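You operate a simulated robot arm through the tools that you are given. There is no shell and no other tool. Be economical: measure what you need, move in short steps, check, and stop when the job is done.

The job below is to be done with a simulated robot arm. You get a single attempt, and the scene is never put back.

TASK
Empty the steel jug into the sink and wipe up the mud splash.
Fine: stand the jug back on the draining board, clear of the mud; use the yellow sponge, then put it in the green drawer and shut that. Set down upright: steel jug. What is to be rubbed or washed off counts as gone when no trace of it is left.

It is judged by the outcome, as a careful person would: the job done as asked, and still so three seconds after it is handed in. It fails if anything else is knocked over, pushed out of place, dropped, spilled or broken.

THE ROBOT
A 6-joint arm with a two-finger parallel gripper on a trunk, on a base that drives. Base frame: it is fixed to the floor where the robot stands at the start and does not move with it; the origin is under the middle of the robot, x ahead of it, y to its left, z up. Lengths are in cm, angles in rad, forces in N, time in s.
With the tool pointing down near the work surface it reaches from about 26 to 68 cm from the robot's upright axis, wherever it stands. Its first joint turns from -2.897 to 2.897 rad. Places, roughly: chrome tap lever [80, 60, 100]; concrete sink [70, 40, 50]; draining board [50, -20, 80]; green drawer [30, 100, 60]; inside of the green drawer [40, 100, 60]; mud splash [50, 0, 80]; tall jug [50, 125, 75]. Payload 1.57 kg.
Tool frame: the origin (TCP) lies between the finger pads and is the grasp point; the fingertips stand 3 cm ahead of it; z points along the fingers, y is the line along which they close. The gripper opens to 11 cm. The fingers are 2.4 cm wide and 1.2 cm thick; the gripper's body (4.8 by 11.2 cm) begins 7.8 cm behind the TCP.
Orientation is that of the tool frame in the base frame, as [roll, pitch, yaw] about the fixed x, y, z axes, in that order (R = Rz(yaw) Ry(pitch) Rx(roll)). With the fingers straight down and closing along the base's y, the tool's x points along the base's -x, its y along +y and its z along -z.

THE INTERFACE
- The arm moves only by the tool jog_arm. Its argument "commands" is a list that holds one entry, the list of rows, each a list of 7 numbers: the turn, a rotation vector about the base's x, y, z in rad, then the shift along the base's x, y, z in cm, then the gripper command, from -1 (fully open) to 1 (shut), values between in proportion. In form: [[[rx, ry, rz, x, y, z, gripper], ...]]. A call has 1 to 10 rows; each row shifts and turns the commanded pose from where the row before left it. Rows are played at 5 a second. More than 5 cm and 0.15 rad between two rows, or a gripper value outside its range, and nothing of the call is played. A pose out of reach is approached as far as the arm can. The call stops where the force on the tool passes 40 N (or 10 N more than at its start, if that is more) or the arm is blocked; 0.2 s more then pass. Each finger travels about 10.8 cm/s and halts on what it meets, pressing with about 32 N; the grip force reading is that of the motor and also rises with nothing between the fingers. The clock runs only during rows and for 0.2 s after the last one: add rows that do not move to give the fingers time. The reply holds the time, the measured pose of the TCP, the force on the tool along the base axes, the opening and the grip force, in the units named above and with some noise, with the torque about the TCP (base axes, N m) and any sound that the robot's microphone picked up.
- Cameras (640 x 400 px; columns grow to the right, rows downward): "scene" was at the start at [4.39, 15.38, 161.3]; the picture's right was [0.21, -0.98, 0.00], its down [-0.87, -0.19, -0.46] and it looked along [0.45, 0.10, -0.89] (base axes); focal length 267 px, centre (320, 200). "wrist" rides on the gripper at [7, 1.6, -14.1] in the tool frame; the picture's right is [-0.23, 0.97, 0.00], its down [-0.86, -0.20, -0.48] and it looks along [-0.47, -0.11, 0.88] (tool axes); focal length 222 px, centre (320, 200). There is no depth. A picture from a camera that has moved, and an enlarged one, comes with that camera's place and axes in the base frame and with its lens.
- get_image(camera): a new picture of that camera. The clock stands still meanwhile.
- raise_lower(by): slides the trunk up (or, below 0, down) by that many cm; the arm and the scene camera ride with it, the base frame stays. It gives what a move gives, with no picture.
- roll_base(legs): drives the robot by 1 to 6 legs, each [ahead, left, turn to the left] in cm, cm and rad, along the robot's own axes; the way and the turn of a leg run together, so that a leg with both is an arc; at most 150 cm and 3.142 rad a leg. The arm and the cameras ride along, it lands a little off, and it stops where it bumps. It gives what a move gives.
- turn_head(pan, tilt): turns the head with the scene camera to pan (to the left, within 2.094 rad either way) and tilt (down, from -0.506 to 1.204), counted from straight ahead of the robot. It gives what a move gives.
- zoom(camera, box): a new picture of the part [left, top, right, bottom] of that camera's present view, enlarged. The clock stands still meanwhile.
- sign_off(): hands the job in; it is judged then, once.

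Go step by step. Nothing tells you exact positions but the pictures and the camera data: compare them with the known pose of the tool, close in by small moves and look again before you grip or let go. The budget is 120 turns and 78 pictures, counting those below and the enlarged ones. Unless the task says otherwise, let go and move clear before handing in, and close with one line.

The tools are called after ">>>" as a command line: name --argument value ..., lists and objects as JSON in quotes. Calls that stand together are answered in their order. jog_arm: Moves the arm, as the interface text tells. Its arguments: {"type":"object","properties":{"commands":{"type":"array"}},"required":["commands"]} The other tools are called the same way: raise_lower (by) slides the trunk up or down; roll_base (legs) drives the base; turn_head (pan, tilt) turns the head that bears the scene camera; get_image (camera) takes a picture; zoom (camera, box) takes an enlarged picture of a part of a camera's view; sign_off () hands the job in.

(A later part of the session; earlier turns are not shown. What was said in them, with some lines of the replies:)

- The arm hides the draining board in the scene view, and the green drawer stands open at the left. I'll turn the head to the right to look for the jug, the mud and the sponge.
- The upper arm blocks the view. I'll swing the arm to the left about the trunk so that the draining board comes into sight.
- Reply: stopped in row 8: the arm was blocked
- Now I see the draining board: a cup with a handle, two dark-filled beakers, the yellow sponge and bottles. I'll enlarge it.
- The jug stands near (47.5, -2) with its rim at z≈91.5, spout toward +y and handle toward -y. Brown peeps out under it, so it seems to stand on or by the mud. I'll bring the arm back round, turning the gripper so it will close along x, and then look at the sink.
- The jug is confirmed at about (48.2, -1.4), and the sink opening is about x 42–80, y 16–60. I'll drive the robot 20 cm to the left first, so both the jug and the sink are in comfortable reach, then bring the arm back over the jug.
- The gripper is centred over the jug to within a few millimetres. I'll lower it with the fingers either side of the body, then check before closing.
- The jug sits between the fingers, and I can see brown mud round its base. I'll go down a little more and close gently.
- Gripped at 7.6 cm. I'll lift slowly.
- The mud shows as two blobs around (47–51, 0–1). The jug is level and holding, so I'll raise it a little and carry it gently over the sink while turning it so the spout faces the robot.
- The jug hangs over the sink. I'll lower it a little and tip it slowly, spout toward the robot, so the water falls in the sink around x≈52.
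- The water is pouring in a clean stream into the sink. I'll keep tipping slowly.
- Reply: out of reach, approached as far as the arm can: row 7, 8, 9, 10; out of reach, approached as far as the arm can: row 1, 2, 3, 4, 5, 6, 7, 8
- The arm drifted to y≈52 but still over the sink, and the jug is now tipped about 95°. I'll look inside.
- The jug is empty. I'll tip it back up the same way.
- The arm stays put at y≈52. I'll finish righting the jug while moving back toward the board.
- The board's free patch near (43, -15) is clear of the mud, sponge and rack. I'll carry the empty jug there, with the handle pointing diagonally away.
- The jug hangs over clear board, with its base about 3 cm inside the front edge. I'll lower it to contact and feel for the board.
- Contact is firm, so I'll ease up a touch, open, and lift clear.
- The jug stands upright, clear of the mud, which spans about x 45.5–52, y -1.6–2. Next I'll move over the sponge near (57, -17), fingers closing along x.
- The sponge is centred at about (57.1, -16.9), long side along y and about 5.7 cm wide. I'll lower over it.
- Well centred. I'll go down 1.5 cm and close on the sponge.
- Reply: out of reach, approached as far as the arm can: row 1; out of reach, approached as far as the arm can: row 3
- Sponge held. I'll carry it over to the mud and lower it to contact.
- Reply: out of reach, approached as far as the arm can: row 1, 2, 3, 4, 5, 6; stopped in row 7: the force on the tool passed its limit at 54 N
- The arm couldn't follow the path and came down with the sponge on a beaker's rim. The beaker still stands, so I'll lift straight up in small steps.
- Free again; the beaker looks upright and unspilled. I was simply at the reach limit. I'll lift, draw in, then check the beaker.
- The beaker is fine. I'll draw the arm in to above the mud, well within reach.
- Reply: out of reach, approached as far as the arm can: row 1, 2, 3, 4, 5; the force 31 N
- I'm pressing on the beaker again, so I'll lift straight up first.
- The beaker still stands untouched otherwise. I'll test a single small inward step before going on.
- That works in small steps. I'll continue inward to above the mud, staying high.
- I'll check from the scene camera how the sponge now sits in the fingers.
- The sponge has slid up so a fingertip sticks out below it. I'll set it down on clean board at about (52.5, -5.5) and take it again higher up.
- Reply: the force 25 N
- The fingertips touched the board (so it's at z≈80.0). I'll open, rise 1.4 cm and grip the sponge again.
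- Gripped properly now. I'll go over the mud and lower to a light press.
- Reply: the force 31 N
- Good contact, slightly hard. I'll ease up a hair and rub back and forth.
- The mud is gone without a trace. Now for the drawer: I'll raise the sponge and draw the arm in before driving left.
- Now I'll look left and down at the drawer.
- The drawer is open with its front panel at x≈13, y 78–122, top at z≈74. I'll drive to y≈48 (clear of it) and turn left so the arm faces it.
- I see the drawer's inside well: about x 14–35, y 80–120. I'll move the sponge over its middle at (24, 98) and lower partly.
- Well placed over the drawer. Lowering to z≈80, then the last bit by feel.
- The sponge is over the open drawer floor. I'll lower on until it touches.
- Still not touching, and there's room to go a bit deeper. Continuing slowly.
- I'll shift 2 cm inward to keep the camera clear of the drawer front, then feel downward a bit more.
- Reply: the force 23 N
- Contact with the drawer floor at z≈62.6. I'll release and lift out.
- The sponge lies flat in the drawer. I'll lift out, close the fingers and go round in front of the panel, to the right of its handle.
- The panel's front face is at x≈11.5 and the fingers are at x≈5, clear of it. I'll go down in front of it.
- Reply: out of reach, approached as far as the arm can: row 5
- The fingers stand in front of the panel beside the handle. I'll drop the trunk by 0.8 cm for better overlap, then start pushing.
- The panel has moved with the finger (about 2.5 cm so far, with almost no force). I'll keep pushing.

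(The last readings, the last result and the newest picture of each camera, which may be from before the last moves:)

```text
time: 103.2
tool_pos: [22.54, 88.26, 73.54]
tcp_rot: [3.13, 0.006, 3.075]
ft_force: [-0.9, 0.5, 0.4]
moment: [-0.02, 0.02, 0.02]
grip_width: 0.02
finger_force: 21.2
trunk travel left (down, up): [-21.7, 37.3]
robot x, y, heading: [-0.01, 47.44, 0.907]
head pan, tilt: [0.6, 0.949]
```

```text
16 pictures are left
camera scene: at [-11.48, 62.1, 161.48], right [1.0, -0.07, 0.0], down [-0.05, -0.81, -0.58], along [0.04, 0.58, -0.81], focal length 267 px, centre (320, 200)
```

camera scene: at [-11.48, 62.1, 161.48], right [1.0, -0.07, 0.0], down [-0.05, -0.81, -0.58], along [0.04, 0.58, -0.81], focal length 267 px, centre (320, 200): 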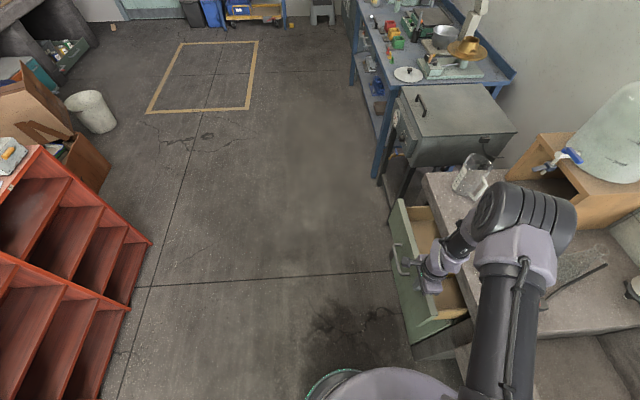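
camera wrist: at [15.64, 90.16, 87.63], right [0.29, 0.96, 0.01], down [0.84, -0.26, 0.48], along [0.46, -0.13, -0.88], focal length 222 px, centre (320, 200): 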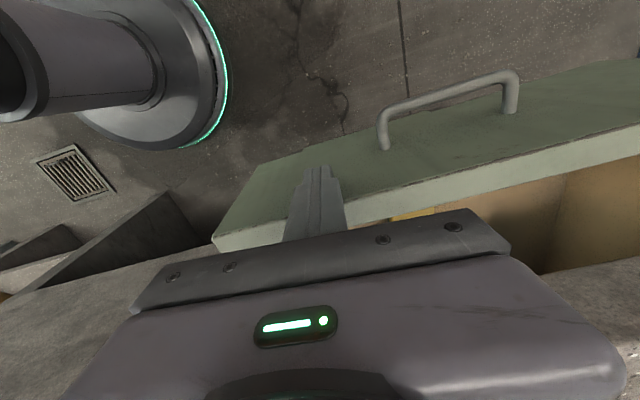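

The drawer follows nicely. I'll go on in shorter steps until it shuts.

>>> jog_arm --commands '[[[0, 0, 0, 1.5, 0, 0, 1], [0, 0, 0, 1.5, 0, 0, 1], [0, 0, 0, 1.5, 0, 0, 1], [0, 0, 0, 1.5, 0, 0, 1], [0, 0, 0, 1, 0, 0, 1], [0, 0, 0, 0, 0, 0, 1]]]'

>>> get_image --camera "scene"

>>> get_image --camera "wrist"

```text
time: 104.5
tool_pos: [29.49, 88.38, 73.61]
tcp_rot: [3.128, 0.006, 3.076]
ft_force: [-2.5, 0.6, -1.4]
moment: [0.0, 0.07, 0.03]
grip_width: 0.0
finger_force: 21.5
trunk travel left (down, up): [-21.7, 37.3]
robot x, y, heading: [-0.16, 47.85, 0.904]
head pan, tilt: [0.6, 0.949]
```

```text
15 pictures are left
camera scene: at [-11.5, 62.1, 161.47], right [1.0, -0.07, 0.0], down [-0.05, -0.81, -0.58], along [0.04, 0.58, -0.81], focal length 267 px, centre (320, 200)
```

scene: 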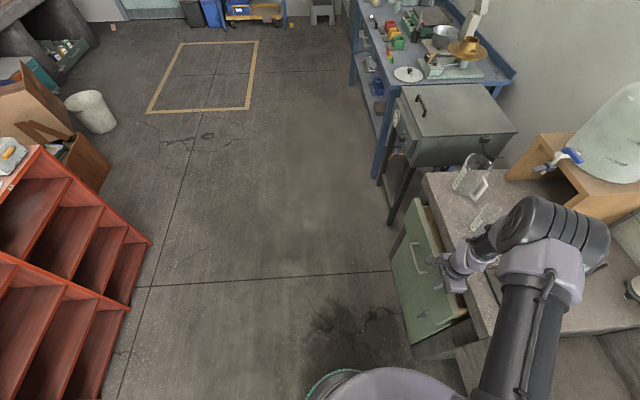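

```text
14 pictures are left
camera wrist: at [22.52, 90.16, 87.68], right [0.29, 0.96, 0.01], down [0.84, -0.26, 0.48], along [0.46, -0.13, -0.88], focal length 222 px, centre (320, 200)
```

wrist: 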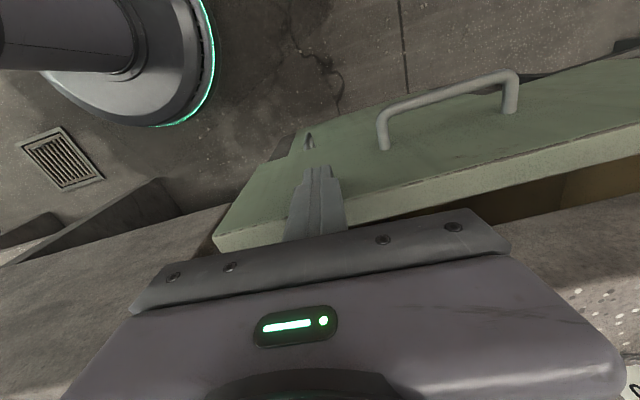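

A gap of a few centimetres is left. Continuing until it stops.

>>> jog_arm --commands '[[[0, 0, 0, 1, 0, 0, 1], [0, 0, 0, 1, 0, 0, 1], [0, 0, 0, 0.8, 0, 0, 1], [0, 0, 0, 0.6, 0, 0, 1], [0, 0, 0, 0.5, 0, 0, 1], [0, 0, 0, 0.5, 0, 0, 1], [0, 0, 0, 0, 0, 0, 1]]]'

>>> get_image --camera "wrist"

```text
time: 106.2
tool_pos: [33.99, 88.21, 73.66]
tcp_rot: [3.131, 0.005, 3.074]
ft_force: [-2.0, 0.0, -0.4]
moment: [0.0, 0.06, -0.02]
grip_width: 0.0
finger_force: 21.5
trunk travel left (down, up): [-21.7, 37.3]
robot x, y, heading: [0.18, 47.71, 0.906]
head pan, tilt: [0.6, 0.949]
```

```text
13 pictures are left
camera wrist: at [26.99, 90.14, 87.72], right [0.29, 0.96, 0.01], down [0.84, -0.26, 0.48], along [0.46, -0.13, -0.88], focal length 222 px, centre (320, 200)
```

wrist: 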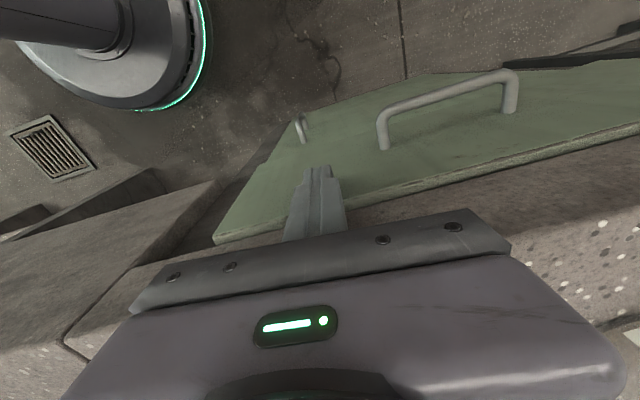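

Nearly flush now. A few more small steps to feel the stop.

>>> jog_arm --commands '[[[0, 0, 0, 0.3, 0, 0, 1], [0, 0, 0, 0.3, 0, 0, 1], [0, 0, 0, 0.3, 0, 0, 1], [0, 0, 0, 0.3, 0, 0, 1], [0, 0, 0, 0, 0, 0, 1]]]'

```text
time: 107.1
tool_pos: [34.28, 88.32, 73.73]
tcp_rot: [3.135, 0.001, 3.079]
ft_force: [-13.3, 2.7, 3.4]
moment: [0.03, -0.29, 0.19]
grip_width: 0.02
finger_force: 21.2
trunk travel left (down, up): [-21.7, 37.3]
robot x, y, heading: [-0.05, 47.86, 0.908]
head pan, tilt: [0.6, 0.949]
stopped in row 4: the force on the tool passed its limit at 44 N (the readings are from after the stop); the commanded pose is now the measured one
```

It hit a firm stop. I'll back off, lift clear, and look.

>>> jog_arm --commands '[[[0, 0, 0, -1, 0, 0, 1], [0, 0, 0, -3, 0, 0, 1], [0, 0, 0, -4, 0, 0, 1], [0, 0, 0, -4, 0, 2, 1], [0, 0, 0, -2, 0, 4, 1], [0, 0, 0, 0, 0, 4, 1], [0, 0, 0, 0, 0, 4, 1], [0, 0, 0, 0, 0, 4, 1], [0, 0, 0, 0, -2, 4, 1], [0, 0, 0, 0, 0, 0, 1]]]'

>>> get_image --camera "scene"

>>> get_image --camera "wrist"

```text
time: 109.3
tool_pos: [20.65, 86.27, 95.23]
tcp_rot: [3.133, 0.001, 3.077]
ft_force: [0.1, 0.4, 0.4]
moment: [-0.01, 0.03, 0.04]
grip_width: 0.0
finger_force: 21.4
trunk travel left (down, up): [-21.7, 37.3]
robot x, y, heading: [0.24, 47.61, 0.902]
head pan, tilt: [0.6, 0.949]
```

```text
12 pictures are left
camera scene: at [-11.55, 62.13, 161.47], right [1.0, -0.06, 0.0], down [-0.05, -0.81, -0.58], along [0.04, 0.58, -0.81], focal length 267 px, centre (320, 200)
```

scene: 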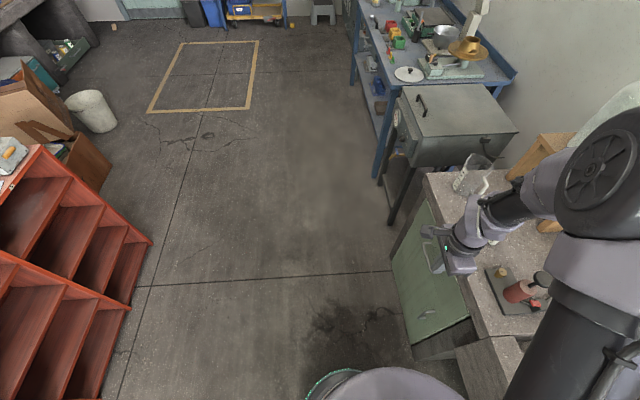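

```text
11 pictures are left
camera wrist: at [13.77, 88.21, 109.47], right [0.29, 0.96, 0.01], down [0.84, -0.26, 0.48], along [0.46, -0.13, -0.88], focal length 222 px, centre (320, 200)
```

wrist: 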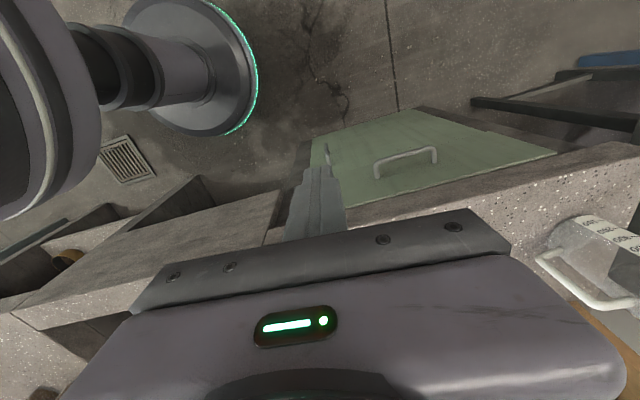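

The drawer is shut. I'll zoom in to be sure it is flush, and look back at the board and sink.

>>> zoom --camera "scene" --box '[380, 150, 560, 360]'

>>> turn_head --pan -1.25 --tilt 0.7

>>> get_image --camera "scene"

```text
1.90 times, centred on (470, 255) of scene
camera zoom: at [-11.55, 62.13, 161.47], right [1.0, -0.06, 0.0], down [-0.05, -0.81, -0.58], along [0.04, 0.58, -0.81], focal length 508 px, centre (34, 95)
```

zoom: 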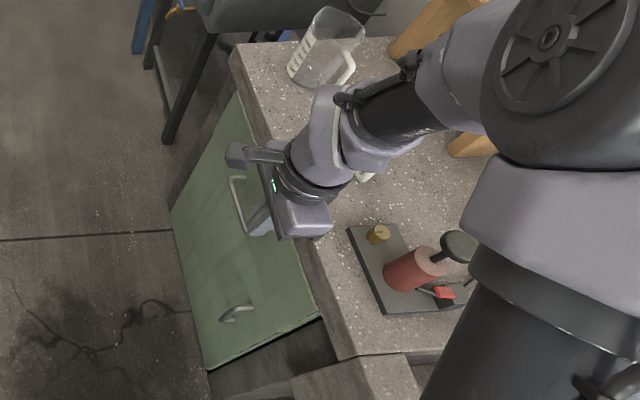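

```text
time: 111.1
tool_pos: [20.67, 86.27, 95.49]
tcp_rot: [3.134, 0.002, 3.077]
ft_force: [-0.8, 0.3, 0.0]
moment: [-0.02, 0.01, -0.03]
grip_width: 0.0
finger_force: 21.3
trunk travel left (down, up): [-21.7, 37.3]
robot x, y, heading: [0.02, 47.68, 0.903]
head pan, tilt: [-1.25, 0.7]
```

```text
9 pictures are left
camera scene: at [-4.04, 51.96, 163.45], right [-0.34, -0.94, 0.0], down [-0.61, 0.22, -0.76], along [0.72, -0.26, -0.64], focal length 267 px, centre (320, 200)
```

scene: 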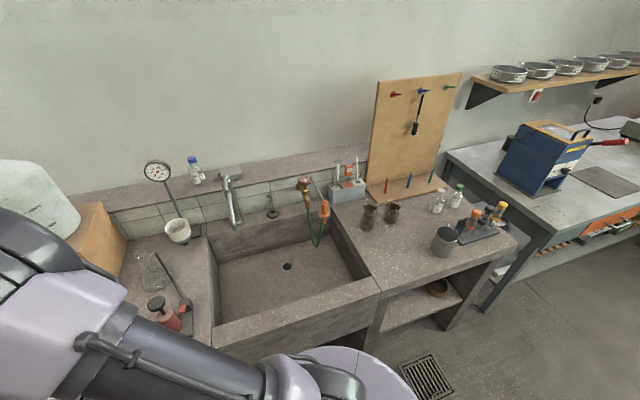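

>>> zoom --camera "scene" --box '[340, 180, 520, 295]'

>>> zoom --camera "scene" --box '[200, 180, 400, 370]'

```text
3.48 times, centred on (430, 238) of scene
camera zoom: at [-4.04, 51.96, 163.45], right [-0.34, -0.94, 0.0], down [-0.61, 0.22, -0.76], along [0.72, -0.26, -0.64], focal length 928 px, centre (-63, 70)
```

zoom: 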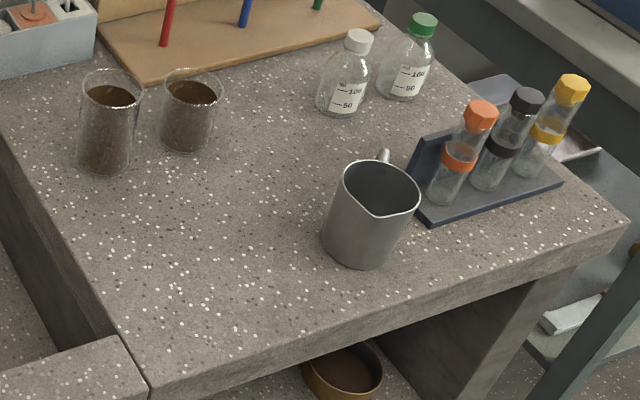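

```text
2.11 times, centred on (300, 275) of scene
camera zoom: at [-4.04, 51.96, 163.45], right [-0.34, -0.94, 0.0], down [-0.61, 0.22, -0.76], along [0.72, -0.26, -0.64], focal length 562 px, centre (362, 42)
```

zoom: 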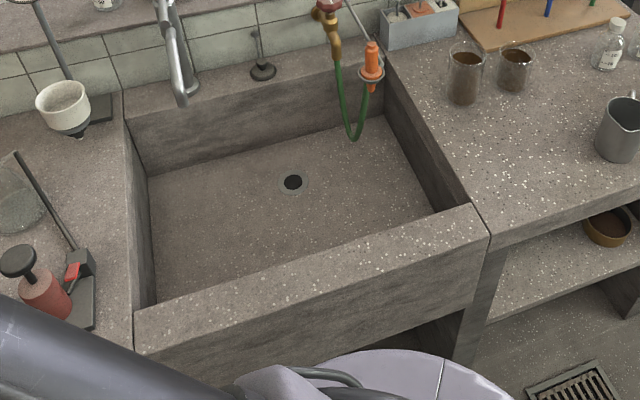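

The board is clean, the empty jug stands upright, the other things are where they were, and the drawer is shut with the sponge inside. Handing in.

>>> sign_off

```text
The job is handed in.
```

I emptied the steel jug into the sink and stood it upright on the draining board, wiped up the mud, and put the sponge in the green drawer and shut it. While I was carrying the sponge, it twice pressed down on the rim of a beaker, but the beaker stayed upright, in place and unspilled.
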